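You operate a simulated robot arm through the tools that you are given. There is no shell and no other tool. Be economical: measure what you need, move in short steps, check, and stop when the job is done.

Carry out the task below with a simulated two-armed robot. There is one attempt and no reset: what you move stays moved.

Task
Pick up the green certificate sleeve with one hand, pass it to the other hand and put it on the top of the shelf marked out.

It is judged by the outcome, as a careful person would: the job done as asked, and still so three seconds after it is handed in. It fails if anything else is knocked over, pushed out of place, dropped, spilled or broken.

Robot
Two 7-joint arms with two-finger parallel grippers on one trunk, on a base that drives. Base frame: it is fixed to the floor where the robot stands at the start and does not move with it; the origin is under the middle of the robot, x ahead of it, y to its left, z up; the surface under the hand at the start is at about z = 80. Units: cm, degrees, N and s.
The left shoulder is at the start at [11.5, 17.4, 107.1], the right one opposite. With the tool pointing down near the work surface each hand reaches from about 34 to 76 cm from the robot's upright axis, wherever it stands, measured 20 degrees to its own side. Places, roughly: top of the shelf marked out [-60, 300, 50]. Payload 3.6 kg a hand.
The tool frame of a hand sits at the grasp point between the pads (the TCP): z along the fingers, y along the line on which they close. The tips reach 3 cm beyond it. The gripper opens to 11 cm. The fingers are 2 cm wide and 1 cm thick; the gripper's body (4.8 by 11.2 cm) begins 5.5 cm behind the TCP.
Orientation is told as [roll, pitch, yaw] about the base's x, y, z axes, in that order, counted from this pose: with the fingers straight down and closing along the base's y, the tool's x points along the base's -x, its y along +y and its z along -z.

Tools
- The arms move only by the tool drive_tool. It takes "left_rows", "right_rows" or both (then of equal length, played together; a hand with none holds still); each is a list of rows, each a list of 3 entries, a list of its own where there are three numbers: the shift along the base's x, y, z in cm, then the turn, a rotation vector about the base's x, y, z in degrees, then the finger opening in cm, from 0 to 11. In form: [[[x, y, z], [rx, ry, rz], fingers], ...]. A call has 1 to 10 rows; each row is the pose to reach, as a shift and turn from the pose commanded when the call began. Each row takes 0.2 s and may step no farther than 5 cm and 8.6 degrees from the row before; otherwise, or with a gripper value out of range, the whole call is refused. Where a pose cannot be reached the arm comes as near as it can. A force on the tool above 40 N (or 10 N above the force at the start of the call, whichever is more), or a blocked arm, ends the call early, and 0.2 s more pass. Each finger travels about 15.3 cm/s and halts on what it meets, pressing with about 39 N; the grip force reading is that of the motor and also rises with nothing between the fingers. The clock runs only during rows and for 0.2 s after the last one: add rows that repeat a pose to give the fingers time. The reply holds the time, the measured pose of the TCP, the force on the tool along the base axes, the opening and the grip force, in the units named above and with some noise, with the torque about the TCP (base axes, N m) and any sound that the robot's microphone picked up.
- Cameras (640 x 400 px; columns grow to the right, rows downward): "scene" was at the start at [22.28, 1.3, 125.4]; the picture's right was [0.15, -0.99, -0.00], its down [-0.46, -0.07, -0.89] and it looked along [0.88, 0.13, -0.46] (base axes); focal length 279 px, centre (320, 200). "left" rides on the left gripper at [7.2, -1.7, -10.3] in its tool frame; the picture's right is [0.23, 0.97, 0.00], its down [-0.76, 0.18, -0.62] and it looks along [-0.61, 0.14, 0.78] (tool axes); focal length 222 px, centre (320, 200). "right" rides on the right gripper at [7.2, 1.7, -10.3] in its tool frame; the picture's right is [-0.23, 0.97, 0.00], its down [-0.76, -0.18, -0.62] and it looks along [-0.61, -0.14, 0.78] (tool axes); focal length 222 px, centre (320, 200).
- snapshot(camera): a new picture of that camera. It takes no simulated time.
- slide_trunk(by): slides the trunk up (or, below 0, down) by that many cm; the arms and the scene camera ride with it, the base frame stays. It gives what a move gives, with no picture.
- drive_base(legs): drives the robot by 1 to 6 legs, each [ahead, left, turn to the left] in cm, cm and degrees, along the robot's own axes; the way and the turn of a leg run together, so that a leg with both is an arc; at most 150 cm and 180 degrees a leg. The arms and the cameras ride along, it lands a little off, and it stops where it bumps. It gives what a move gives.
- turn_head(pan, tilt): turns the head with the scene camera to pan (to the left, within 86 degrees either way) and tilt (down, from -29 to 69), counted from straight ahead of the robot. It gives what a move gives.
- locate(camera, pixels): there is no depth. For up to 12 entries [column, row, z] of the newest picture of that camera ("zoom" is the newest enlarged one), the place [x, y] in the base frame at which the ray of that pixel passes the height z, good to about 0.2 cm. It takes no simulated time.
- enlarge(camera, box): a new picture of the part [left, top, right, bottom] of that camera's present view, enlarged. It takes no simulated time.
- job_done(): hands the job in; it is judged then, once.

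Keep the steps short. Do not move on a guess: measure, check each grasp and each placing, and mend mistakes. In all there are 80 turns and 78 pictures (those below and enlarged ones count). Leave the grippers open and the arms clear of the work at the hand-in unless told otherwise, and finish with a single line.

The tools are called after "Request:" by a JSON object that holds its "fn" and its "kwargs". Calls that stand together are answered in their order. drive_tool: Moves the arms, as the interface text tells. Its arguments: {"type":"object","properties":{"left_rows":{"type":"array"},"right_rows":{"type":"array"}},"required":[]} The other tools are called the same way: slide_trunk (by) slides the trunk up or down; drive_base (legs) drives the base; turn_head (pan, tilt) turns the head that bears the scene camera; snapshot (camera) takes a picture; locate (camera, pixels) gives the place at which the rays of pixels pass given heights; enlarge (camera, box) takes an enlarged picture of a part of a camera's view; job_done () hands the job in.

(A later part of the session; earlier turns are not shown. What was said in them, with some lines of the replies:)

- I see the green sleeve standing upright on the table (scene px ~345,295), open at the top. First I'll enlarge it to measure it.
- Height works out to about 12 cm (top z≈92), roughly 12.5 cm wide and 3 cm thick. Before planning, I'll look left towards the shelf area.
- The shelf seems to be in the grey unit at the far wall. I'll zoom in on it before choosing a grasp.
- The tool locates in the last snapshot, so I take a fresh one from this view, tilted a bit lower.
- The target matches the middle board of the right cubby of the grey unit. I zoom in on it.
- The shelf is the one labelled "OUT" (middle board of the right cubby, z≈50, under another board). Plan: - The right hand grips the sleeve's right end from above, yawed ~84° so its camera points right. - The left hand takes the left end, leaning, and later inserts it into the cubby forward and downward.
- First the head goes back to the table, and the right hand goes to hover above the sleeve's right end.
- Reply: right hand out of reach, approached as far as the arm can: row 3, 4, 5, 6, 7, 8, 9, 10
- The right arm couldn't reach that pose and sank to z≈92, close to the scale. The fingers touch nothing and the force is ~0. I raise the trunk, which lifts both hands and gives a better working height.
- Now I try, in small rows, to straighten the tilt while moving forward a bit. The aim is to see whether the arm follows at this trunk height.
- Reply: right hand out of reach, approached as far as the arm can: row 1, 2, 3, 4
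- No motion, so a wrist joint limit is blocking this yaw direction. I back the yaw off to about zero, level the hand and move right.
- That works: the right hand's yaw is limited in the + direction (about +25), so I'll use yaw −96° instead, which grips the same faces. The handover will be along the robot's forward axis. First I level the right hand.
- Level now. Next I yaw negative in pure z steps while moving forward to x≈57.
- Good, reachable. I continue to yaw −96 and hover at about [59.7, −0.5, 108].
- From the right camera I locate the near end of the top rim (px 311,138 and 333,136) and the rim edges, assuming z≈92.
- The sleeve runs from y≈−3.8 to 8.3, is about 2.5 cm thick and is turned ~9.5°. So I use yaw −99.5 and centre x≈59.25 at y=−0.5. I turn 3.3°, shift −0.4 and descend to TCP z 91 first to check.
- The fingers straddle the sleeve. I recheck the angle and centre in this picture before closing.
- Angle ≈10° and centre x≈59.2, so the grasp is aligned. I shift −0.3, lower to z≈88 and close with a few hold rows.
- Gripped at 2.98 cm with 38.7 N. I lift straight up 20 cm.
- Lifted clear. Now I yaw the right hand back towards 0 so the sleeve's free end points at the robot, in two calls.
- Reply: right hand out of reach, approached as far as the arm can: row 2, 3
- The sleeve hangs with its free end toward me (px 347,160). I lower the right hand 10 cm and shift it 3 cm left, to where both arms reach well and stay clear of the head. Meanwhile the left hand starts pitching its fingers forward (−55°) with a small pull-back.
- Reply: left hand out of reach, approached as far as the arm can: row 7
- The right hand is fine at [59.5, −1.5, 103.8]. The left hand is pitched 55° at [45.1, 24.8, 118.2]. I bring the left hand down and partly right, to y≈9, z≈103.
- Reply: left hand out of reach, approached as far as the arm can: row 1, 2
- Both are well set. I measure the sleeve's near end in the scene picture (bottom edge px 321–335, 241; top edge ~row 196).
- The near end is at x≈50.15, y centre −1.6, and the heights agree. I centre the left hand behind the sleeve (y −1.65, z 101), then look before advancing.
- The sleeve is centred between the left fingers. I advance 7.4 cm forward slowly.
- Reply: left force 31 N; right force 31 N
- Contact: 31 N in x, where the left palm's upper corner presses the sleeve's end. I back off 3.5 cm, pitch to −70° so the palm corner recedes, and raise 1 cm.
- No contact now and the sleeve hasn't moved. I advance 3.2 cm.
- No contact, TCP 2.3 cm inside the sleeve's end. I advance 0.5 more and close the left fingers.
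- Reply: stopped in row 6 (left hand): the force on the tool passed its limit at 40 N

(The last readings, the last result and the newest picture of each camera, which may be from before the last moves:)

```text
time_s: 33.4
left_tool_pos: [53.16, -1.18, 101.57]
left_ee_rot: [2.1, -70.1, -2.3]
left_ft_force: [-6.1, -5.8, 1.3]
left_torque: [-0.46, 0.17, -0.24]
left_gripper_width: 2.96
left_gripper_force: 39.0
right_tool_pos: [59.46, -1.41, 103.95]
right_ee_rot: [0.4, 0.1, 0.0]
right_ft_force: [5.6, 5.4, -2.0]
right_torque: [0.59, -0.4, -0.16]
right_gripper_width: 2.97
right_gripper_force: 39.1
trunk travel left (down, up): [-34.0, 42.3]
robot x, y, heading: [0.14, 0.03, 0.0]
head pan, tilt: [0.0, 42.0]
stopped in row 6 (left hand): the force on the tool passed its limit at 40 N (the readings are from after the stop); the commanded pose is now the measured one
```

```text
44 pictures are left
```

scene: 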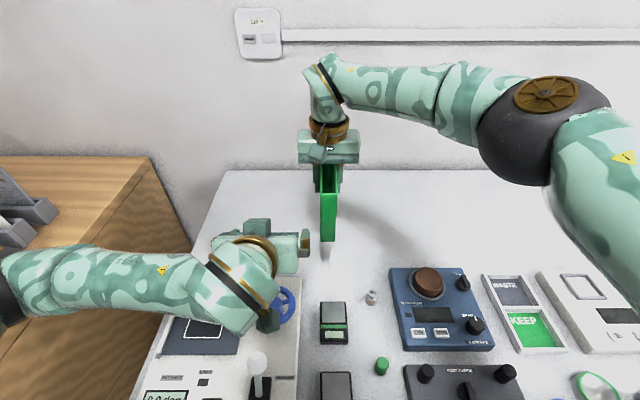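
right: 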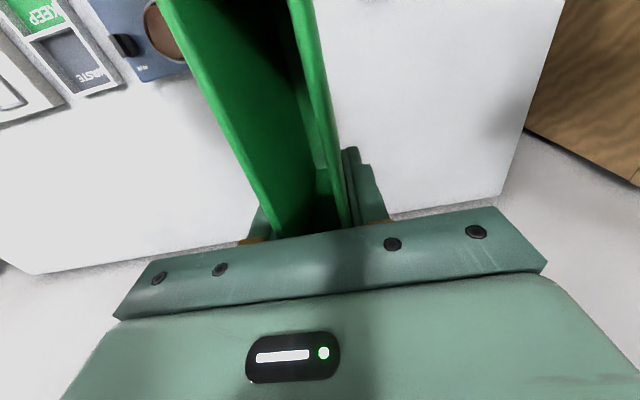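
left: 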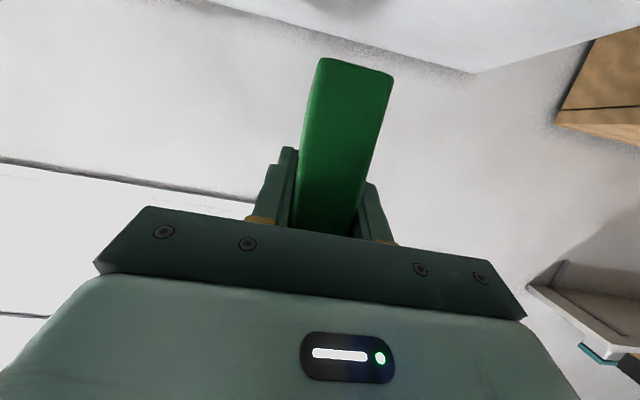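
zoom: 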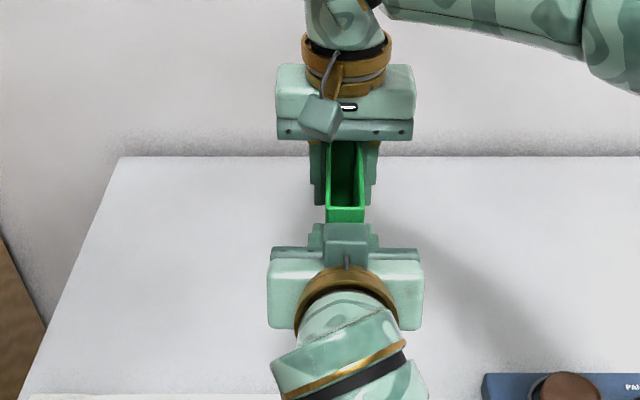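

Both hands hold the sleeve (2.96/2.97 cm). The left hand settled to the sleeve's faces with small residual forces. Now I open the right hand while the left holds.

Request:
{"fn": "drive_tool", "kwargs": {"right_rows": [[[0, 0, 0], [0, 0, 0], 4], [[0, 0, 0], [0, 0, 0], 7], [[0, 0, 0], [0, 0, 0], 11], [[0, 0, 0], [0, 0, 0], 11]]}}

Request:
{"fn": "snapshot", "kwargs": {"camera": "right"}}

```text
time_s: 34.4
left_tool_pos: [53.11, -1.07, 101.62]
left_ee_rot: [2.4, -70.0, -2.4]
left_ft_force: [-0.4, -0.5, -0.6]
left_torque: [-0.02, 0.04, 0.01]
left_gripper_width: 2.99
left_gripper_force: 38.7
right_tool_pos: [59.5, -1.31, 103.94]
right_ee_rot: [0.3, 0.1, -0.2]
right_ft_force: [0.3, 0.0, 1.1]
right_torque: [0.01, -0.02, 0.01]
right_gripper_width: 11.0
right_gripper_force: 0.0
trunk travel left (down, up): [-34.0, 42.3]
robot x, y, heading: [-0.09, 0.27, -0.1]
head pan, tilt: [0.0, 42.0]
```

```text
43 pictures are left
```

right: 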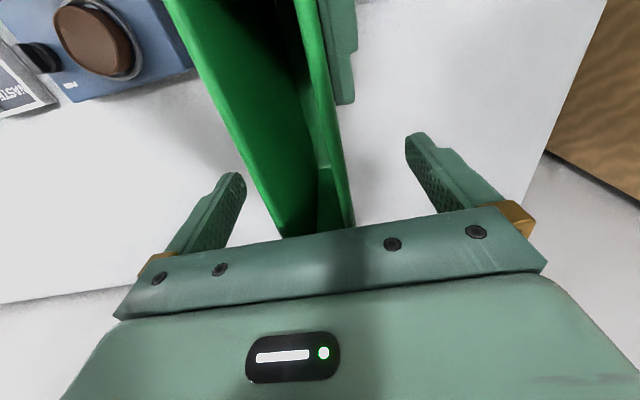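

The left hand alone holds the sleeve. The right hand goes up 12 cm clear, then right and back toward the robot.

Request:
{"fn": "drive_tool", "kwargs": {"right_rows": [[[0, 0, 3], [0, 0, 0], 11], [[0, 0, 6], [0, 0, 0], 11], [[0, 0, 9], [0, 0, 0], 11], [[0, -4, 9], [0, 0, 0], 11], [[0, -9, 9], [0, 0, 0], 11], [[-2, -14, 9], [0, 0, 0], 11], [[-6, -17, 9], [0, 0, 0], 11], [[-10, -19, 9], [0, 0, 0], 11], [[-14, -20, 9], [0, 0, 0], 11]]}}

Request:
{"fn": "snapshot", "kwargs": {"camera": "scene"}}

```text
refused: row 6 steps farther than a row can; nothing moved
```

```text
42 pictures are left
```

scene: 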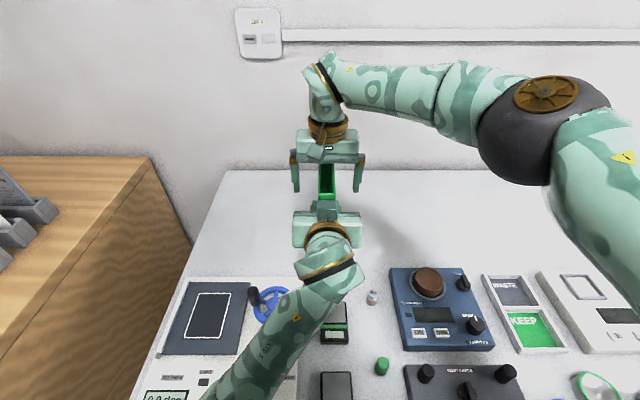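

One step was over 5 cm, so I repeat with smaller steps.

Request:
{"fn": "drive_tool", "kwargs": {"right_rows": [[[0, 0, 3], [0, 0, 0], 11], [[0, 0, 6], [0, 0, 0], 11], [[0, 0, 9], [0, 0, 0], 11], [[0, -4, 9], [0, 0, 0], 11], [[0, -8.5, 9], [0, 0, 0], 11], [[-2, -12.5, 9], [0, 0, 0], 11], [[-5, -16, 9], [0, 0, 0], 11], [[-8, -19, 9], [0, 0, 0], 11], [[-12, -21, 9], [0, 0, 0], 11], [[-16, -22, 9], [0, 0, 0], 11]]}}

Request:
{"fn": "snapshot", "kwargs": {"camera": "scene"}}

```text
time_s: 36.5
left_tool_pos: [52.98, -1.12, 101.62]
left_ee_rot: [2.4, -70.0, -2.6]
left_ft_force: [-0.3, -0.1, 0.0]
left_torque: [-0.01, 0.05, 0.0]
left_gripper_width: 2.97
left_gripper_force: 39.2
right_tool_pos: [43.39, -23.42, 112.69]
right_ee_rot: [0.3, 0.0, -0.1]
right_ft_force: [0.0, -1.0, 0.2]
right_torque: [0.04, 0.02, 0.04]
right_gripper_width: 10.99
right_gripper_force: 0.1
right hand out of reach, approached as far as the arm can: row 3
trunk travel left (down, up): [-34.0, 42.3]
robot x, y, heading: [0.05, 0.35, -0.0]
head pan, tilt: [0.0, 42.0]
```

```text
41 pictures are left
```

scene: 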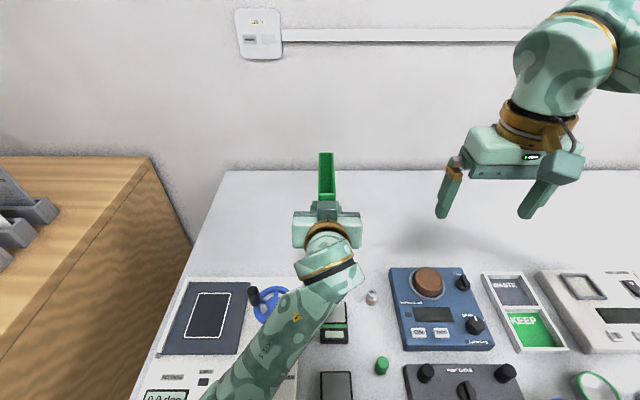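

Handover done: the sleeve is held only by the left hand. Before driving I raise the trunk for clearance over the table, then look left and right at the floor.

Request:
{"fn": "slide_trunk", "kwargs": {"by": 12}}

Request:
{"fn": "turn_head", "kwargs": {"pan": 86, "tilt": 38}}

Request:
{"fn": "snapshot", "kwargs": {"camera": "scene"}}

Request:
{"fn": "locate", "kwargs": {"camera": "scene", "pixels": [[262, 140, 0], [190, 145, 0], [80, 222, 0], [318, 170, 0], [338, 300, 0], [60, 140, 0]]}}

Request:
{"fn": "turn_head", "kwargs": {"pan": -86, "tilt": 38}}

Request:
{"fn": "snapshot", "kwargs": {"camera": "scene"}}

```text
time_s: 37.3
left_tool_pos: [55.41, 4.96, 106.49]
left_ee_rot: [34.3, -71.3, -29.7]
left_ft_force: [0.4, 0.3, -0.5]
left_torque: [0.0, 0.04, 0.01]
left_gripper_width: 2.98
left_gripper_force: 39.0
right_tool_pos: [43.05, -23.22, 118.34]
right_ee_rot: [0.3, -0.3, -0.1]
right_ft_force: [-0.9, -0.2, -0.7]
right_torque: [-0.01, -0.02, 0.02]
right_gripper_width: 11.01
right_gripper_force: 0.1
trunk travel left (down, up): [-38.9, 37.4]
robot x, y, heading: [0.02, -0.1, 0.0]
head pan, tilt: [0.0, 42.0]
stopped: the arm was blocked; the commanded pose is now the measured one
```

```text
time_s: 38.9
left_tool_pos: [55.48, 4.94, 106.25]
left_ee_rot: [34.0, -71.3, -29.5]
left_ft_force: [0.1, -0.5, -1.6]
left_torque: [-0.01, 0.06, -0.01]
left_gripper_width: 2.97
left_gripper_force: 39.4
right_tool_pos: [43.24, -23.35, 118.07]
right_ee_rot: [0.3, -0.2, -0.1]
right_ft_force: [0.3, 0.6, 0.3]
right_torque: [0.03, 0.02, 0.01]
right_gripper_width: 11.01
right_gripper_force: 0.0
trunk travel left (down, up): [-38.9, 37.4]
robot x, y, heading: [-0.09, 0.45, 0.0]
head pan, tilt: [85.9, 38.0]
```

```text
40 pictures are left
```

scene: 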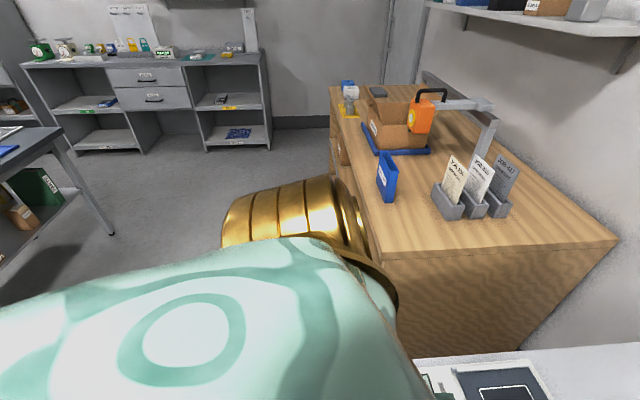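

```text
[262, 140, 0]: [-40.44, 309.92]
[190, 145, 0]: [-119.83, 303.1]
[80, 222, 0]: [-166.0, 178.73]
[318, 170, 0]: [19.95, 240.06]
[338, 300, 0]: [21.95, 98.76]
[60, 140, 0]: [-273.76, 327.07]
```

```text
time_s: 41.5
left_tool_pos: [55.46, 4.91, 106.24]
left_ee_rot: [34.0, -71.2, -29.5]
left_ft_force: [0.3, 0.0, -1.1]
left_torque: [0.01, 0.06, 0.04]
left_gripper_width: 2.98
left_gripper_force: 39.4
right_tool_pos: [43.33, -23.33, 118.12]
right_ee_rot: [0.3, -0.2, -0.1]
right_ft_force: [0.2, 0.0, 0.0]
right_torque: [0.01, 0.01, 0.02]
right_gripper_width: 10.96
right_gripper_force: 0.0
trunk travel left (down, up): [-38.9, 37.4]
robot x, y, heading: [0.22, -0.2, -0.0]
head pan, tilt: [-85.9, 38.0]
```

```text
39 pictures are left
```

scene: 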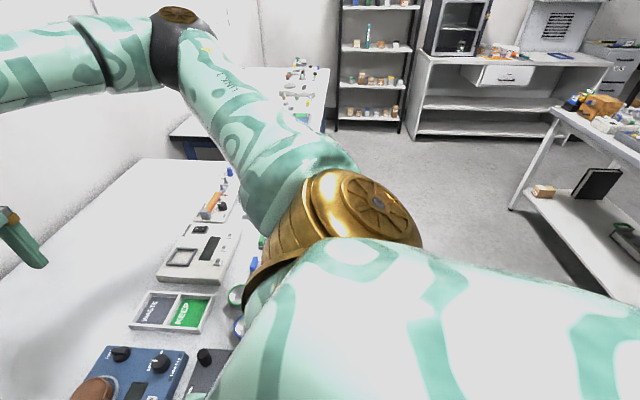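

The trunk move was blocked after 5 cm and the left hand twisted. I look at the scene straight ahead to see what touched.

Request:
{"fn": "turn_head", "kwargs": {"pan": 5, "tilt": 50}}

Request:
{"fn": "snapshot", "kwargs": {"camera": "scene"}}

Request:
{"fn": "snapshot", "kwargs": {"camera": "left"}}

Request:
{"fn": "snapshot", "kwargs": {"camera": "right"}}

```text
time_s: 43.2
left_tool_pos: [55.41, 4.89, 106.29]
left_ee_rot: [34.0, -71.3, -29.6]
left_ft_force: [0.1, -0.1, -1.5]
left_torque: [-0.03, 0.04, 0.01]
left_gripper_width: 2.95
left_gripper_force: 38.8
right_tool_pos: [43.19, -23.43, 118.15]
right_ee_rot: [0.3, -0.2, -0.1]
right_ft_force: [1.3, 0.1, 0.0]
right_torque: [0.01, 0.04, 0.01]
right_gripper_width: 10.97
right_gripper_force: 0.0
trunk travel left (down, up): [-38.9, 37.4]
robot x, y, heading: [-0.08, -0.02, 0.1]
head pan, tilt: [5.0, 50.0]
```

```text
38 pictures are left
```

scene: 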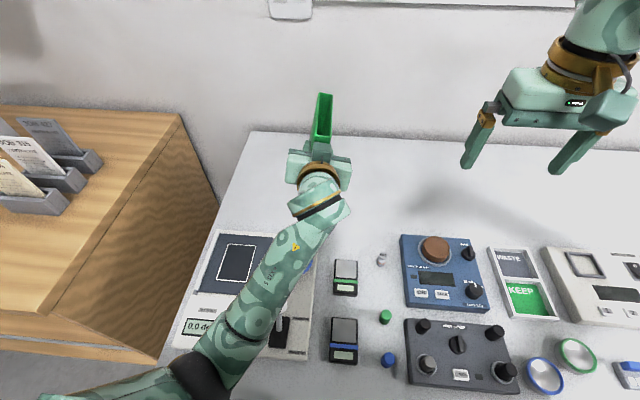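

```text
37 pictures are left
```

left: 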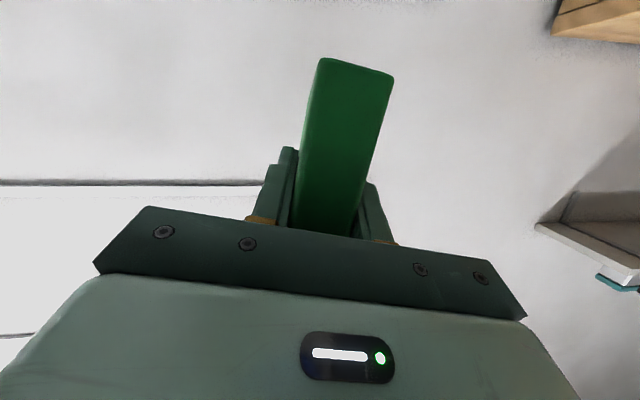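

```text
36 pictures are left
```

right: 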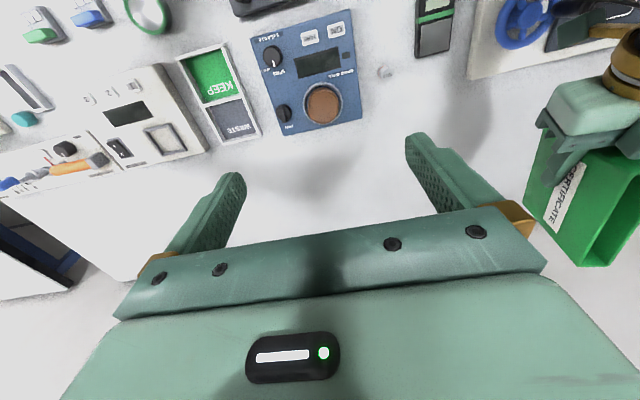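

The left elbow hangs low near the table's front edge (px 205,375). I zoom in there.

Request:
{"fn": "turn_head", "kwargs": {"pan": 25, "tilt": 68}}

Request:
{"fn": "snapshot", "kwargs": {"camera": "scene"}}

Request:
{"fn": "enlarge", "kwargs": {"camera": "scene", "box": [160, 40, 480, 240]}}

```text
time_s: 44.0
left_tool_pos: [55.49, 4.85, 106.27]
left_ee_rot: [34.1, -71.2, -29.5]
left_ft_force: [0.6, 0.7, -1.6]
left_torque: [0.0, 0.04, 0.01]
left_gripper_width: 2.98
left_gripper_force: 38.9
right_tool_pos: [43.19, -23.31, 118.13]
right_ee_rot: [0.4, -0.1, -0.1]
right_ft_force: [-0.1, -0.6, 0.8]
right_torque: [0.02, 0.01, -0.01]
right_gripper_width: 11.02
right_gripper_force: 0.1
trunk travel left (down, up): [-38.9, 37.4]
robot x, y, heading: [-0.22, -0.01, -0.2]
head pan, tilt: [25.0, 68.0]
```

```text
35 pictures are left
```

scene: 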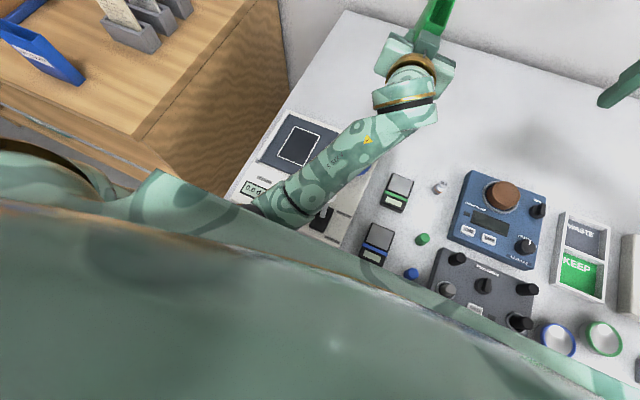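

```text
2.00 times, centred on (320, 140) of scene
```

zoom: 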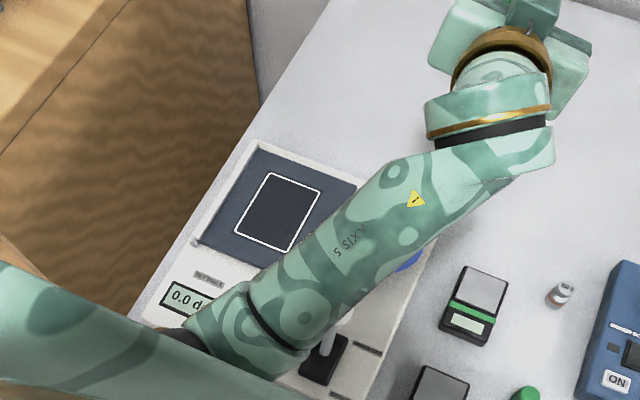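

I estimate where the left elbow (px ~252,210) and the forearm lie at several heights.

Request:
{"fn": "locate", "kwargs": {"camera": "scene", "pixels": [[252, 210, 80], [252, 210, 95], [252, 210, 105], [252, 210, 112], [320, 165, 105], [405, 95, 108], [232, 205, 80], [160, 165, 80], [330, 200, 85], [330, 200, 80]]}}

```text
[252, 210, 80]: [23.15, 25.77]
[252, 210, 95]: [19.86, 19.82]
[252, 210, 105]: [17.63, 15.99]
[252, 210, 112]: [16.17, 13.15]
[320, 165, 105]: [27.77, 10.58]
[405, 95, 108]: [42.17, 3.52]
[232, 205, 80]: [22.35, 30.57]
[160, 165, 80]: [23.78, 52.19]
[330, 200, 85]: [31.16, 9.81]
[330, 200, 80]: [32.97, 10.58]
```

The elbow hangs at about z≈97 directly under the shoulder, clear of the table; the arm was just folded to its limit. The sleeve is still held firmly. I straighten the left hand (−10.4, 4, −2.5) and push it out a little to unfold the arm.

Request:
{"fn": "drive_tool", "kwargs": {"left_rows": [[[0.7, 1, 1], [-5.2, 2, -1.2], 0], [[1.5, 2, 2], [-10.4, 4, -2.5], 0], [[3, 4, 4], [-10.4, 4, -2.5], 0], [[4, 6, 6], [-10.4, 4, -2.5], 0]]}}

Request:
{"fn": "turn_head", "kwargs": {"pan": 5, "tilt": 45}}

Request:
{"fn": "snapshot", "kwargs": {"camera": "scene"}}

```text
time_s: 45.2
left_tool_pos: [59.99, 14.27, 111.44]
left_ee_rot: [14.4, -69.4, -11.6]
left_ft_force: [0.6, 0.2, -1.8]
left_torque: [0.0, 0.05, -0.04]
left_gripper_width: 2.94
left_gripper_force: 38.9
right_tool_pos: [43.26, -23.28, 118.1]
right_ee_rot: [0.4, -0.2, 0.0]
right_ft_force: [-0.3, -0.3, -0.1]
right_torque: [0.03, -0.03, 0.03]
right_gripper_width: 11.01
right_gripper_force: 0.0
trunk travel left (down, up): [-38.9, 37.4]
robot x, y, heading: [0.5, -0.08, -0.1]
head pan, tilt: [25.0, 68.0]
stopped in row 4 (left hand): the arm was blocked; the commanded pose is now the measured one
```

```text
time_s: 46.1
left_tool_pos: [60.07, 14.23, 111.42]
left_ee_rot: [14.3, -69.6, -11.4]
left_ft_force: [0.5, -0.2, -0.7]
left_torque: [0.01, 0.02, 0.0]
left_gripper_width: 2.97
left_gripper_force: 39.0
right_tool_pos: [43.24, -23.35, 118.06]
right_ee_rot: [0.4, -0.2, -0.1]
right_ft_force: [0.6, -0.9, 1.0]
right_torque: [-0.01, -0.05, 0.02]
right_gripper_width: 11.01
right_gripper_force: 0.1
trunk travel left (down, up): [-38.9, 37.4]
robot x, y, heading: [0.21, 0.19, 0.2]
head pan, tilt: [5.0, 45.0]
```

```text
33 pictures are left
```

scene: 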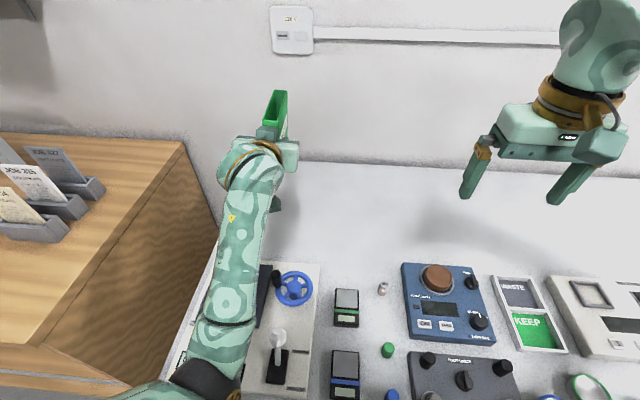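

Nothing on the table has been touched (lever upright, wheel in place). The arm is jammed by its own tight fold. I unfold it by moving forward-left and slightly down while levelling the sleeve (−4.9, 0, −2).

Request:
{"fn": "drive_tool", "kwargs": {"left_rows": [[[0.5, 1.5, -1], [0, 0, 0], 0], [[1, 3, -2], [0, 0, 0], 0], [[1.5, 5, -3], [-2.5, 0, -1], 0], [[2, 7, -3], [-4.9, 0, -2], 0]]}}

Request:
{"fn": "snapshot", "kwargs": {"camera": "scene"}}

```text
time_s: 47.1
left_tool_pos: [61.96, 20.96, 108.32]
left_ee_rot: [-0.5, -69.9, 0.4]
left_ft_force: [0.0, 0.2, -1.1]
left_torque: [0.0, 0.07, -0.04]
left_gripper_width: 3.0
left_gripper_force: 38.9
right_tool_pos: [43.26, -23.27, 118.22]
right_ee_rot: [0.3, -0.2, -0.2]
right_ft_force: [0.5, 0.1, -0.1]
right_torque: [0.0, 0.0, -0.01]
right_gripper_width: 11.0
right_gripper_force: 0.0
trunk travel left (down, up): [-38.9, 37.4]
robot x, y, heading: [0.08, -0.14, 0.1]
head pan, tilt: [5.0, 45.0]
```

```text
32 pictures are left
```

scene: 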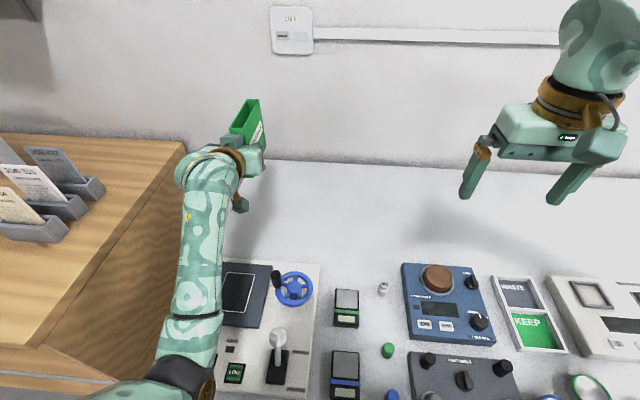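

Level and free now. I try raising the trunk 8 cm for margin before backing out.

Request:
{"fn": "slide_trunk", "kwargs": {"by": 8}}

```text
time_s: 48.2
left_tool_pos: [61.98, 21.11, 116.27]
left_ee_rot: [-0.3, -69.9, 0.2]
left_ft_force: [0.1, 0.0, -1.9]
left_torque: [-0.02, 0.06, 0.01]
left_gripper_width: 2.95
left_gripper_force: 39.3
right_tool_pos: [43.29, -23.36, 126.18]
right_ee_rot: [0.3, -0.2, -0.1]
right_ft_force: [0.4, -0.2, -0.4]
right_torque: [0.01, 0.03, 0.01]
right_gripper_width: 10.97
right_gripper_force: 0.1
trunk travel left (down, up): [-46.9, 29.4]
robot x, y, heading: [0.47, 0.21, 0.0]
head pan, tilt: [5.0, 45.0]
```

Free. Now I back the base off 65 cm from the table.

Request:
{"fn": "drive_base", "kwargs": {"legs": [[-65, 0, 0]]}}

Request:
{"fn": "turn_head", "kwargs": {"pan": 86, "tilt": 35}}

Request:
{"fn": "snapshot", "kwargs": {"camera": "scene"}}

```text
time_s: 51.8
left_tool_pos: [-2.25, 21.52, 116.36]
left_ee_rot: [-0.3, -70.0, 1.2]
left_ft_force: [-0.2, -0.6, -1.3]
left_torque: [-0.04, 0.06, 0.02]
left_gripper_width: 2.98
left_gripper_force: 39.0
right_tool_pos: [-20.31, -23.19, 126.08]
right_ee_rot: [0.3, -0.2, 0.7]
right_ft_force: [-0.3, 0.1, -0.6]
right_torque: [-0.01, 0.03, 0.02]
right_gripper_width: 10.98
right_gripper_force: 0.1
trunk travel left (down, up): [-46.9, 29.4]
robot x, y, heading: [-63.96, -0.68, 0.7]
head pan, tilt: [5.0, 45.0]
```

```text
time_s: 53.4
left_tool_pos: [-2.29, 21.55, 116.35]
left_ee_rot: [-0.3, -69.9, 1.2]
left_ft_force: [-0.9, -1.3, -1.3]
left_torque: [-0.04, 0.1, 0.03]
left_gripper_width: 3.0
left_gripper_force: 39.1
right_tool_pos: [-20.23, -23.19, 126.16]
right_ee_rot: [0.3, -0.3, 0.9]
right_ft_force: [-0.1, 1.0, 0.4]
right_torque: [0.02, 0.02, -0.01]
right_gripper_width: 11.0
right_gripper_force: 0.0
trunk travel left (down, up): [-46.9, 29.4]
robot x, y, heading: [-63.96, -0.3, 1.1]
head pan, tilt: [85.9, 35.0]
```

```text
31 pictures are left
```

scene: 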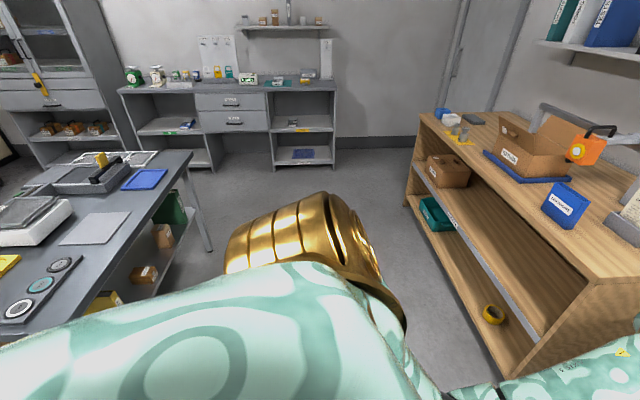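

There's a table on the left and the wooden cabinet on the right. I measure the corridor between them.

Request:
{"fn": "locate", "kwargs": {"camera": "scene", "pixels": [[208, 250, 0], [192, 155, 75], [110, 265, 75], [408, 207, 0], [500, 372, 0], [422, 113, 78], [335, 167, 0], [275, 167, 0], [640, 290, 78]]}}

```text
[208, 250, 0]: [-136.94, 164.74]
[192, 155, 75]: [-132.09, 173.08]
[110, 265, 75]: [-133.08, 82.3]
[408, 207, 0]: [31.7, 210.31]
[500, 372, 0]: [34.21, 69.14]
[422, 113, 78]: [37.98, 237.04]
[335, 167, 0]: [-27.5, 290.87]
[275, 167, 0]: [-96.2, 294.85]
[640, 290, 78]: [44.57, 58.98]
```

The corridor is x from about −132 to +30, wide enough. I turn left 89°, then drive ahead 120 cm.

Request:
{"fn": "drive_base", "kwargs": {"legs": [[0, 0, 89], [120, -10, 0]]}}

Request:
{"fn": "turn_head", "kwargs": {"pan": 0, "tilt": 28}}

Request:
{"fn": "snapshot", "kwargs": {"camera": "scene"}}

```text
time_s: 63.1
left_tool_pos: [-79.45, 178.78, 116.37]
left_ee_rot: [-0.4, -70.1, 92.3]
left_ft_force: [0.7, -0.1, -1.0]
left_torque: [-0.02, 0.0, 0.03]
left_gripper_width: 2.96
left_gripper_force: 38.9
right_tool_pos: [-34.24, 161.44, 126.1]
right_ee_rot: [0.3, -0.2, 91.9]
right_ft_force: [0.2, -0.8, -0.3]
right_torque: [0.02, -0.01, 0.03]
right_gripper_width: 11.02
right_gripper_force: 0.0
trunk travel left (down, up): [-46.9, 29.4]
robot x, y, heading: [-56.12, 117.62, 92.3]
head pan, tilt: [85.9, 35.0]
```

```text
time_s: 64.8
left_tool_pos: [-79.44, 178.66, 116.4]
left_ee_rot: [-0.3, -70.0, 92.2]
left_ft_force: [1.1, 0.3, -1.9]
left_torque: [-0.07, -0.01, -0.03]
left_gripper_width: 2.97
left_gripper_force: 39.2
right_tool_pos: [-34.31, 161.54, 126.1]
right_ee_rot: [0.3, -0.2, 91.9]
right_ft_force: [-0.3, 0.1, 0.7]
right_torque: [-0.03, -0.01, -0.01]
right_gripper_width: 11.0
right_gripper_force: 0.1
trunk travel left (down, up): [-46.9, 29.4]
robot x, y, heading: [-56.07, 117.9, 91.9]
head pan, tilt: [0.0, 28.0]
```

```text
30 pictures are left
```

scene: 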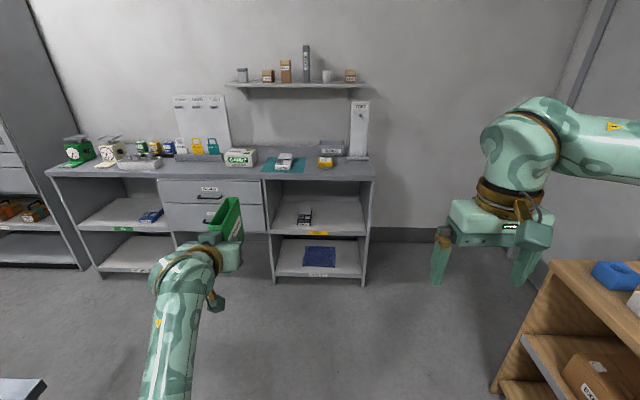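

I see the OUT shelf in the right cubby. I zoom in and measure it.

Request:
{"fn": "enlarge", "kwargs": {"camera": "scene", "box": [240, 140, 400, 290]}}

Request:
{"fn": "locate", "kwargs": {"camera": "scene", "pixels": [[272, 230, 50], [366, 232, 50], [277, 280, 0], [363, 286, 0], [303, 226, 50], [314, 208, 50], [265, 178, 86], [372, 178, 86], [360, 202, 50], [280, 202, 50]]}}

```text
2.67 times, centred on (320, 215) of scene
```

zoom: 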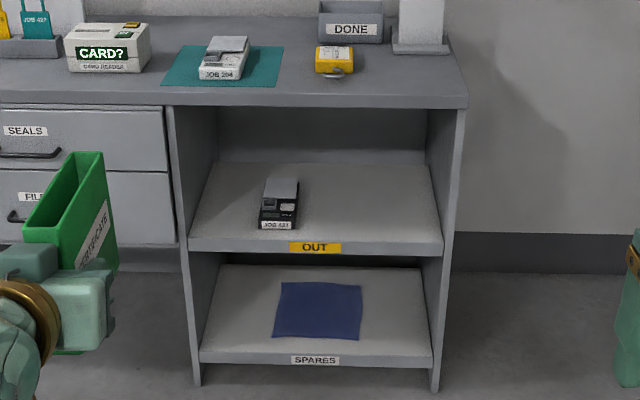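

```text
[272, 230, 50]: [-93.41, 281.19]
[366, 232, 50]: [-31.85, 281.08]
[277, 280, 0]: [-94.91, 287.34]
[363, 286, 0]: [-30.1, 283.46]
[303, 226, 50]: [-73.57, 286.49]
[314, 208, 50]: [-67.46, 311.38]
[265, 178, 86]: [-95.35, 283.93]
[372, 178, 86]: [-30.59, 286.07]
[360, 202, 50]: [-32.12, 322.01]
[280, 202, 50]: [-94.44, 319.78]
```

The OUT board's front edge is at y≈282, inside x −93…−33, z≈50, the board above at ~87. The card holder sits at x −76…−66, so the free spot is x≈−48. I correct the heading, drive nearer (60 ahead, 29 right), then lower the trunk.

Request:
{"fn": "drive_base", "kwargs": {"legs": [[0, 0, -2], [60, -29, 0]]}}

Request:
{"fn": "slide_trunk", "kwargs": {"by": -30}}

Request:
{"fn": "snapshot", "kwargs": {"camera": "scene"}}

```text
time_s: 68.8
left_tool_pos: [-48.76, 240.38, 116.3]
left_ee_rot: [-0.1, -69.9, 90.3]
left_ft_force: [0.3, 0.6, -1.5]
left_torque: [-0.05, 0.01, 0.0]
left_gripper_width: 3.0
left_gripper_force: 39.3
right_tool_pos: [-4.25, 221.72, 126.14]
right_ee_rot: [0.3, -0.2, 90.0]
right_ft_force: [0.6, 0.6, 0.4]
right_torque: [0.01, 0.01, 0.0]
right_gripper_width: 10.98
right_gripper_force: 0.0
trunk travel left (down, up): [-46.9, 29.4]
robot x, y, heading: [-27.53, 178.2, 90.0]
head pan, tilt: [0.0, 28.0]
```

```text
time_s: 71.8
left_tool_pos: [-48.82, 240.3, 86.44]
left_ee_rot: [-0.3, -70.0, 90.3]
left_ft_force: [-0.6, 0.6, -0.8]
left_torque: [-0.05, 0.0, 0.0]
left_gripper_width: 2.96
left_gripper_force: 38.8
right_tool_pos: [-4.33, 221.68, 96.03]
right_ee_rot: [0.3, -0.3, 90.0]
right_ft_force: [0.0, -0.5, 0.1]
right_torque: [0.02, -0.01, -0.06]
right_gripper_width: 11.02
right_gripper_force: 0.1
trunk travel left (down, up): [-16.9, 59.4]
robot x, y, heading: [-27.55, 178.68, 89.9]
head pan, tilt: [0.0, 28.0]
```

```text
28 pictures are left
```

scene: 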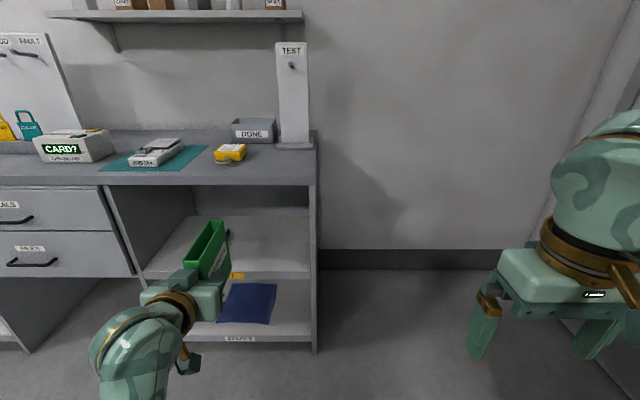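

Good. I lower the trunk another 16 cm and the left hand by 10 cm, still well in front of the unit.

Request:
{"fn": "slide_trunk", "kwargs": {"by": -16}}

Request:
{"fn": "drive_tool", "kwargs": {"left_rows": [[[0, 0, -3.5], [0, 0, 0], 0], [[0, 0, -7], [0, 0, 0], 0], [[0, 0, -10], [0, 0, 0], 0], [[0, 0, -10], [0, 0, 0], 0]]}}

Request:
{"fn": "turn_head", "kwargs": {"pan": 15, "tilt": 28}}

Request:
{"fn": "snapshot", "kwargs": {"camera": "scene"}}

Request:
{"fn": "snapshot", "kwargs": {"camera": "left"}}

```text
time_s: 73.7
left_tool_pos: [-48.76, 240.27, 70.51]
left_ee_rot: [-0.2, -70.0, 90.3]
left_ft_force: [0.5, 0.3, -0.9]
left_torque: [-0.06, -0.01, -0.01]
left_gripper_width: 2.95
left_gripper_force: 39.2
right_tool_pos: [-4.34, 221.59, 80.18]
right_ee_rot: [0.3, -0.3, 90.0]
right_ft_force: [-0.3, 0.5, -0.1]
right_torque: [0.02, -0.01, -0.04]
right_gripper_width: 11.0
right_gripper_force: 0.1
trunk travel left (down, up): [-0.9, 75.4]
robot x, y, heading: [-27.54, 178.47, 90.1]
head pan, tilt: [0.0, 28.0]
```

```text
time_s: 74.7
left_tool_pos: [-48.73, 240.35, 60.15]
left_ee_rot: [-0.2, -70.0, 90.3]
left_ft_force: [-0.6, 0.4, -1.1]
left_torque: [-0.05, -0.01, 0.05]
left_gripper_width: 2.96
left_gripper_force: 38.8
right_tool_pos: [-4.3, 221.61, 80.09]
right_ee_rot: [0.3, -0.2, 90.0]
right_ft_force: [-0.1, -0.6, 0.4]
right_torque: [-0.06, -0.01, 0.03]
right_gripper_width: 11.01
right_gripper_force: 0.0
trunk travel left (down, up): [-0.9, 75.4]
robot x, y, heading: [-27.36, 178.41, 90.0]
head pan, tilt: [0.0, 28.0]
```

```text
time_s: 75.5
left_tool_pos: [-48.63, 240.29, 60.24]
left_ee_rot: [-0.1, -69.9, 90.3]
left_ft_force: [-0.9, -0.1, -0.6]
left_torque: [-0.05, -0.03, 0.01]
left_gripper_width: 2.95
left_gripper_force: 39.4
right_tool_pos: [-4.3, 221.73, 80.14]
right_ee_rot: [0.3, -0.2, 90.0]
right_ft_force: [-0.1, 0.1, -0.3]
right_torque: [0.02, 0.02, 0.0]
right_gripper_width: 11.01
right_gripper_force: 0.1
trunk travel left (down, up): [-0.9, 75.4]
robot x, y, heading: [-27.82, 178.33, 89.8]
head pan, tilt: [15.0, 28.0]
```

```text
27 pictures are left
```

scene: 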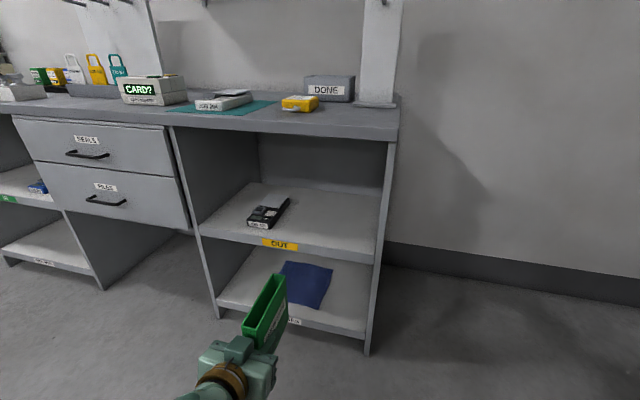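

```text
26 pictures are left
```

left: 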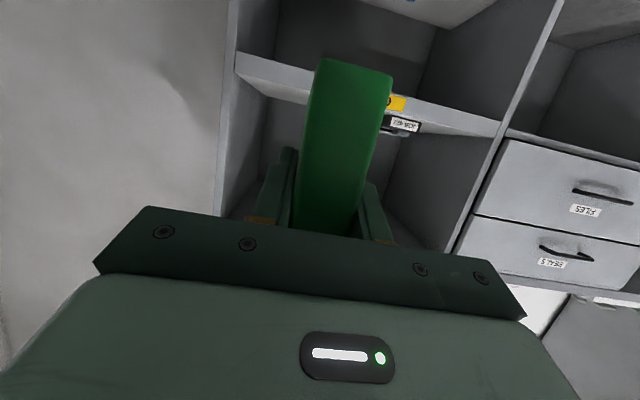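

I zoom in and measure the board edge precisely from here.

Request:
{"fn": "enlarge", "kwargs": {"camera": "scene", "box": [160, 100, 420, 360]}}

Request:
{"fn": "locate", "kwargs": {"camera": "scene", "pixels": [[205, 234, 50], [374, 258, 50], [220, 318, 0], [367, 355, 0], [250, 226, 50], [290, 200, 50], [385, 140, 86], [380, 195, 50], [262, 182, 50], [275, 240, 50]]}}

```text
1.54 times, centred on (290, 230) of scene
```

zoom: 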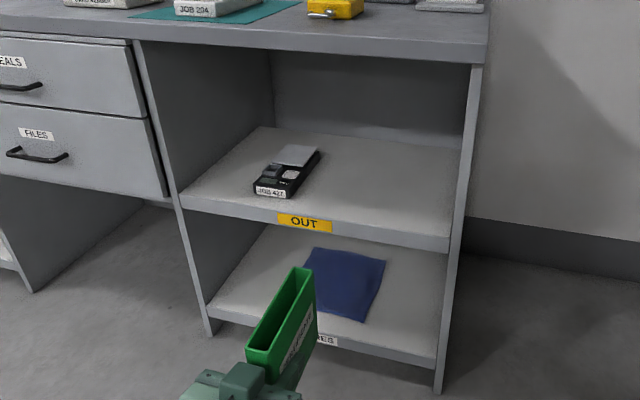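

```text
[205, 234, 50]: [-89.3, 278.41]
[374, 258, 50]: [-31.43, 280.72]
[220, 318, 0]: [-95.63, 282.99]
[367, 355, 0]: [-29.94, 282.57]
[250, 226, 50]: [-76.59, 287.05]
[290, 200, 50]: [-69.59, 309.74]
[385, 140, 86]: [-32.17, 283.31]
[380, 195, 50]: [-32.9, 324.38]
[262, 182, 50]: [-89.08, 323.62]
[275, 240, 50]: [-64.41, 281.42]
```

The board's front edge is at y≈283. The sleeve bottom is at z≈54.5, above the board. I drive ahead 40 cm so the sleeve enters just over the board, then check.

Request:
{"fn": "drive_base", "kwargs": {"legs": [[40, 0, 0]]}}

Request:
{"fn": "turn_head", "kwargs": {"pan": 15, "tilt": 45}}

Request:
{"fn": "snapshot", "kwargs": {"camera": "scene"}}

Request:
{"fn": "snapshot", "kwargs": {"camera": "left"}}

```text
time_s: 78.0
left_tool_pos: [-48.96, 280.71, 60.25]
left_ee_rot: [-0.1, -70.0, 90.5]
left_ft_force: [-0.7, -0.3, -2.4]
left_torque: [-0.07, -0.03, 0.04]
left_gripper_width: 2.94
left_gripper_force: 38.9
right_tool_pos: [-4.49, 262.23, 80.1]
right_ee_rot: [0.3, -0.1, 90.2]
right_ft_force: [0.4, -0.4, 0.6]
right_torque: [-0.01, -0.01, -0.02]
right_gripper_width: 11.0
right_gripper_force: 0.1
trunk travel left (down, up): [-0.9, 75.4]
robot x, y, heading: [-27.71, 219.03, 90.2]
head pan, tilt: [15.0, 28.0]
```

```text
time_s: 78.8
left_tool_pos: [-49.09, 280.79, 60.25]
left_ee_rot: [-0.2, -69.8, 90.5]
left_ft_force: [-0.1, -1.3, -1.1]
left_torque: [-0.07, 0.03, 0.01]
left_gripper_width: 2.95
left_gripper_force: 39.2
right_tool_pos: [-4.62, 262.24, 80.18]
right_ee_rot: [0.3, -0.2, 90.0]
right_ft_force: [-0.4, 0.6, 0.0]
right_torque: [0.01, 0.01, 0.03]
right_gripper_width: 11.0
right_gripper_force: 0.1
trunk travel left (down, up): [-0.9, 75.4]
robot x, y, heading: [-27.68, 218.81, 90.5]
head pan, tilt: [15.0, 45.0]
```

```text
24 pictures are left
```

scene: 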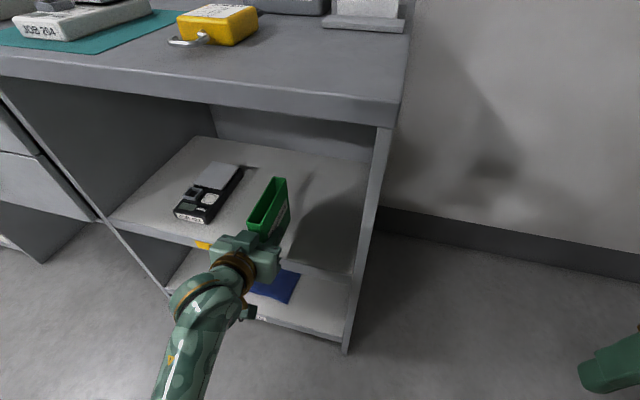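

```text
23 pictures are left
```

left: 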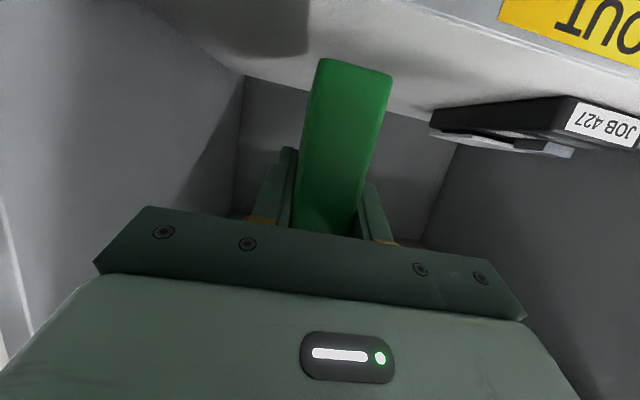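

The sleeve is above the OUT board, to the right of JOB 427. I move the hand 9 cm further in (+y).

Request:
{"fn": "drive_tool", "kwargs": {"left_rows": [[[0, 3, 0], [0, 0, 0], 0], [[0, 6, 0], [0, 0, 0], 0], [[0, 9, 0], [0, 0, 0], 0], [[0, 9, 0], [0, 0, 0], 0]]}}

Request:
{"fn": "snapshot", "kwargs": {"camera": "left"}}

Request:
{"fn": "enlarge", "kwargs": {"camera": "scene", "box": [100, 120, 400, 350]}}

```text
time_s: 79.8
left_tool_pos: [-48.98, 289.92, 60.26]
left_ee_rot: [-0.2, -69.9, 90.5]
left_ft_force: [0.8, -0.5, -0.8]
left_torque: [-0.03, 0.02, 0.01]
left_gripper_width: 2.97
left_gripper_force: 39.2
right_tool_pos: [-4.64, 262.13, 80.12]
right_ee_rot: [0.3, -0.2, 90.2]
right_ft_force: [-0.4, -0.2, -1.1]
right_torque: [-0.01, 0.0, -0.02]
right_gripper_width: 11.0
right_gripper_force: 0.0
trunk travel left (down, up): [-0.9, 75.4]
robot x, y, heading: [-27.94, 218.89, 90.2]
head pan, tilt: [15.0, 45.0]
```

```text
22 pictures are left
```

left: 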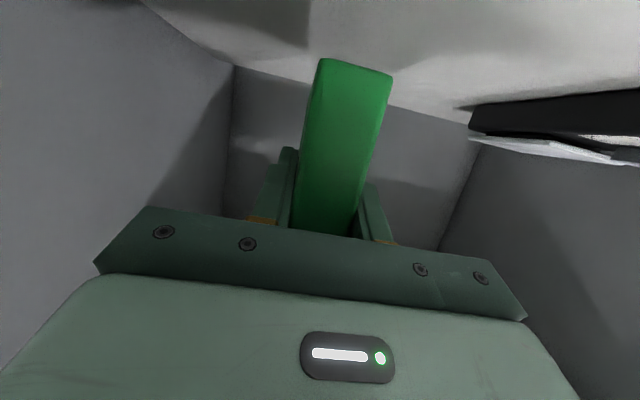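

```text
1.74 times, centred on (250, 235) of scene
```

zoom: 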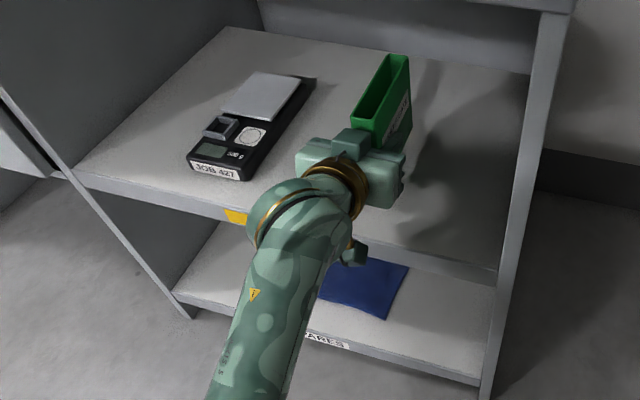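

The sleeve is fully over the board. I lower gently toward contact (expected TCP z≈55.7).

Request:
{"fn": "drive_tool", "kwargs": {"left_rows": [[[0, 0, -1.5], [0, 0, 0], 0], [[0, 0, -3], [0, 0, 0], 0], [[0, 0, -3.8], [0, 0, 0], 0], [[0, 0, -4.2], [0, 0, 0], 0]]}}

```text
time_s: 80.8
left_tool_pos: [-49.04, 289.91, 55.98]
left_ee_rot: [-0.3, -70.0, 90.5]
left_ft_force: [-0.8, 0.7, -1.1]
left_torque: [-0.05, 0.03, 0.02]
left_gripper_width: 2.99
left_gripper_force: 39.0
right_tool_pos: [-4.56, 262.27, 80.08]
right_ee_rot: [0.3, -0.3, 90.2]
right_ft_force: [0.2, 0.5, 0.3]
right_torque: [-0.03, 0.0, 0.02]
right_gripper_width: 11.0
right_gripper_force: 0.1
trunk travel left (down, up): [-0.9, 75.4]
robot x, y, heading: [-27.52, 218.79, 90.2]
head pan, tilt: [15.0, 45.0]
```

No contact yet. I go on in 0.2 cm steps.

Request:
{"fn": "drive_tool", "kwargs": {"left_rows": [[[0, 0, -0.2], [0, 0, 0], 0], [[0, 0, -0.4], [0, 0, 0], 0], [[0, 0, -0.5], [0, 0, 0], 0]]}}

Request:
{"fn": "enlarge", "kwargs": {"camera": "scene", "box": [220, 150, 340, 260]}}

```text
time_s: 81.6
left_tool_pos: [-49.11, 289.87, 55.82]
left_ee_rot: [-0.2, -70.2, 90.5]
left_ft_force: [-1.3, 3.2, 6.7]
left_torque: [0.94, 0.16, 0.09]
left_gripper_width: 2.95
left_gripper_force: 39.0
right_tool_pos: [-4.66, 262.16, 80.16]
right_ee_rot: [0.5, -0.2, 90.2]
right_ft_force: [-0.7, 0.1, 0.2]
right_torque: [-0.02, 0.0, 0.0]
right_gripper_width: 11.01
right_gripper_force: 0.1
trunk travel left (down, up): [-0.9, 75.4]
robot x, y, heading: [-27.8, 218.79, 90.2]
head pan, tilt: [15.0, 45.0]
```

```text
3.64 times, centred on (280, 205) of scene
```

zoom: 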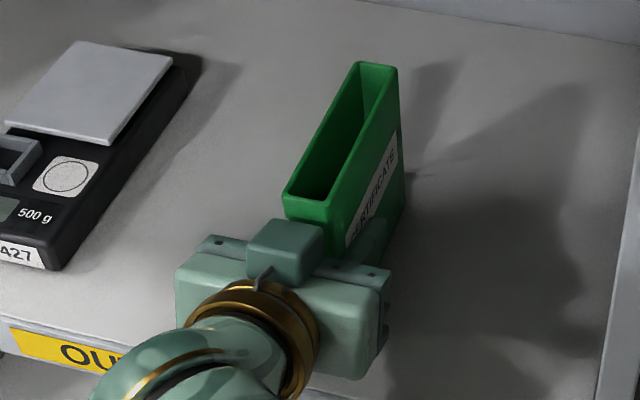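

It touches the board (about 8 N at the far end). I level by +0.8° about x and then open the fingers gradually.

Request:
{"fn": "drive_tool", "kwargs": {"left_rows": [[[0, 0, -0.05], [0.8, 0, 0], 0], [[0, 0, -0.1], [0.8, 0, 0], 0], [[0, 0, -0.1], [0.8, 0, 0], 3.6], [[0, 0, -0.1], [0.8, 0, 0], 5], [[0, 0, -0.1], [0.8, 0, 0], 7], [[0, 0, -0.1], [0.8, 0, 0], 9], [[0, 0, -0.1], [0.8, 0, 0], 9]]}}

Request:
{"fn": "enlarge", "kwargs": {"camera": "scene", "box": [220, 150, 340, 260]}}

Request:
{"fn": "snapshot", "kwargs": {"camera": "left"}}

```text
time_s: 83.2
left_tool_pos: [-49.09, 289.74, 55.2]
left_ee_rot: [-0.4, -70.6, 90.5]
left_ft_force: [0.5, -0.5, 0.0]
left_torque: [0.0, 0.0, 0.02]
left_gripper_width: 9.01
left_gripper_force: 0.1
right_tool_pos: [-4.48, 262.24, 80.16]
right_ee_rot: [0.2, -0.2, 90.2]
right_ft_force: [0.1, -0.9, -0.5]
right_torque: [-0.02, -0.01, 0.01]
right_gripper_width: 11.01
right_gripper_force: 0.1
trunk travel left (down, up): [-0.9, 75.4]
robot x, y, heading: [-27.96, 218.65, 90.3]
head pan, tilt: [15.0, 45.0]
```

```text
3.64 times, centred on (280, 205) of scene
```

zoom: 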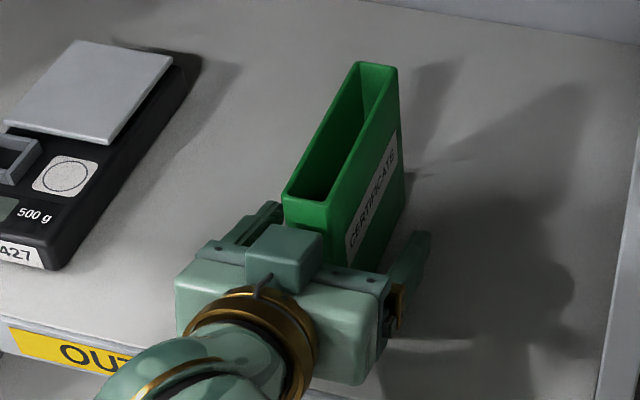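

```text
18 pictures are left
```

left: 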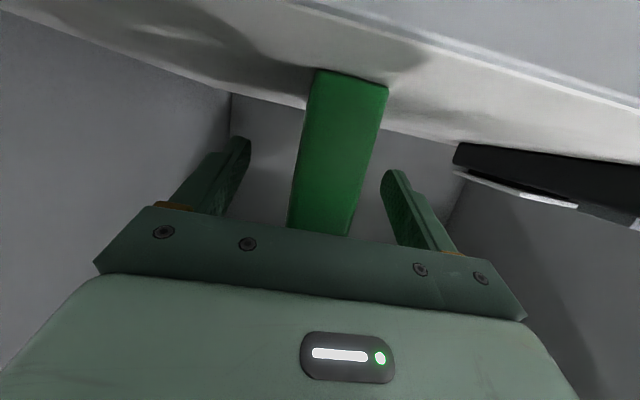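

The sleeve stands free and upright, with the fingers clear on both sides. I withdraw the left hand straight back, opening fully once clear.

Request:
{"fn": "drive_tool", "kwargs": {"left_rows": [[[0, -2, 0.2], [0, 0, 0], 9], [[0, -4, 0.4], [0, 0, 0], 9], [[0, -7, 0.5], [0, 0, 0], 9], [[0, -10, 0.5], [0, 0, 0], 11], [[0, -13, 0.5], [0, 0, 0], 11]]}}

Request:
{"fn": "drive_base", "kwargs": {"legs": [[-35, 0, 0]]}}

Request:
{"fn": "turn_head", "kwargs": {"pan": 15, "tilt": 32}}

Request:
{"fn": "snapshot", "kwargs": {"camera": "scene"}}

Request:
{"fn": "enlarge", "kwargs": {"camera": "scene", "box": [180, 100, 420, 300]}}

```text
time_s: 84.4
left_tool_pos: [-48.91, 276.74, 56.08]
left_ee_rot: [-0.2, -70.8, 90.4]
left_ft_force: [0.3, -0.5, -0.4]
left_torque: [-0.02, 0.02, -0.01]
left_gripper_width: 10.99
left_gripper_force: 0.1
right_tool_pos: [-4.61, 262.22, 80.15]
right_ee_rot: [0.4, -0.3, 90.1]
right_ft_force: [0.0, -0.4, -0.2]
right_torque: [0.01, 0.01, -0.01]
right_gripper_width: 10.99
right_gripper_force: 0.1
trunk travel left (down, up): [-0.9, 75.4]
robot x, y, heading: [-27.68, 218.84, 90.3]
head pan, tilt: [15.0, 45.0]
```

```text
time_s: 86.7
left_tool_pos: [-48.58, 239.98, 56.02]
left_ee_rot: [-0.3, -70.7, 90.4]
left_ft_force: [0.0, 0.2, 0.0]
left_torque: [0.01, 0.0, 0.03]
left_gripper_width: 11.01
left_gripper_force: 0.0
right_tool_pos: [-4.33, 225.11, 80.19]
right_ee_rot: [0.4, -0.1, 90.0]
right_ft_force: [-0.8, 1.3, -0.7]
right_torque: [0.0, -0.02, 0.03]
right_gripper_width: 11.01
right_gripper_force: 0.1
trunk travel left (down, up): [-0.9, 75.4]
robot x, y, heading: [-27.57, 182.33, 89.8]
head pan, tilt: [15.0, 45.0]
```

```text
time_s: 87.5
left_tool_pos: [-48.77, 240.04, 55.93]
left_ee_rot: [-0.1, -70.7, 90.3]
left_ft_force: [-0.1, -0.3, -0.2]
left_torque: [-0.01, 0.0, -0.01]
left_gripper_width: 10.97
left_gripper_force: 0.0
right_tool_pos: [-4.33, 225.21, 80.1]
right_ee_rot: [0.3, -0.1, 90.0]
right_ft_force: [-0.5, 0.1, -0.4]
right_torque: [0.01, -0.03, -0.02]
right_gripper_width: 11.0
right_gripper_force: 0.0
trunk travel left (down, up): [-0.9, 75.4]
robot x, y, heading: [-27.38, 181.77, 90.1]
head pan, tilt: [15.0, 32.0]
```

```text
17 pictures are left
```

scene: 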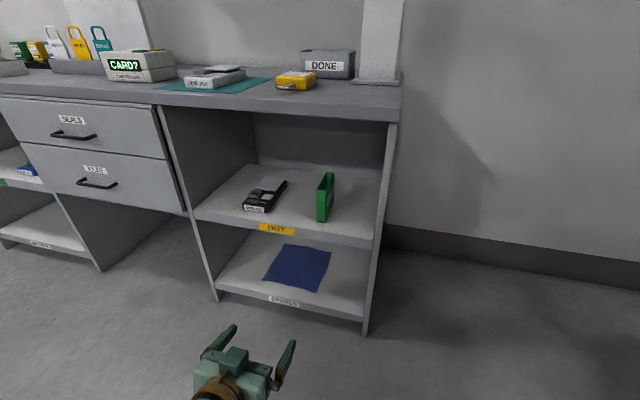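

```text
2.00 times, centred on (300, 200) of scene
```

zoom: 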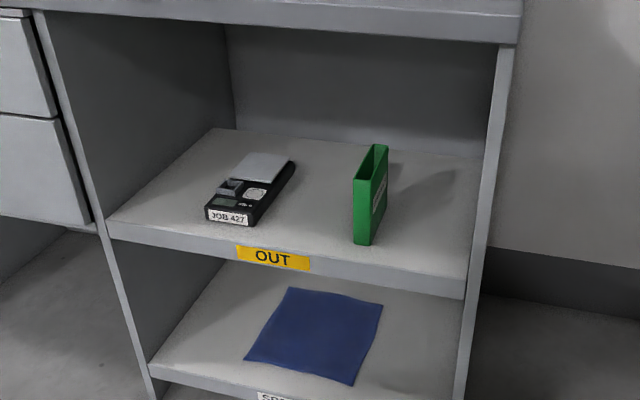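

The sleeve stands upright on the OUT shelf next to JOB 427. Nothing on the shelf has been disturbed, both grippers are open and the arms are clear, so I hand in.

Request:
{"fn": "job_done", "kwargs": {}}

```text
The job is handed in.
```

The green certificate sleeve was picked up with the right hand, passed to the left hand, and placed standing upright on the shelf marked OUT.
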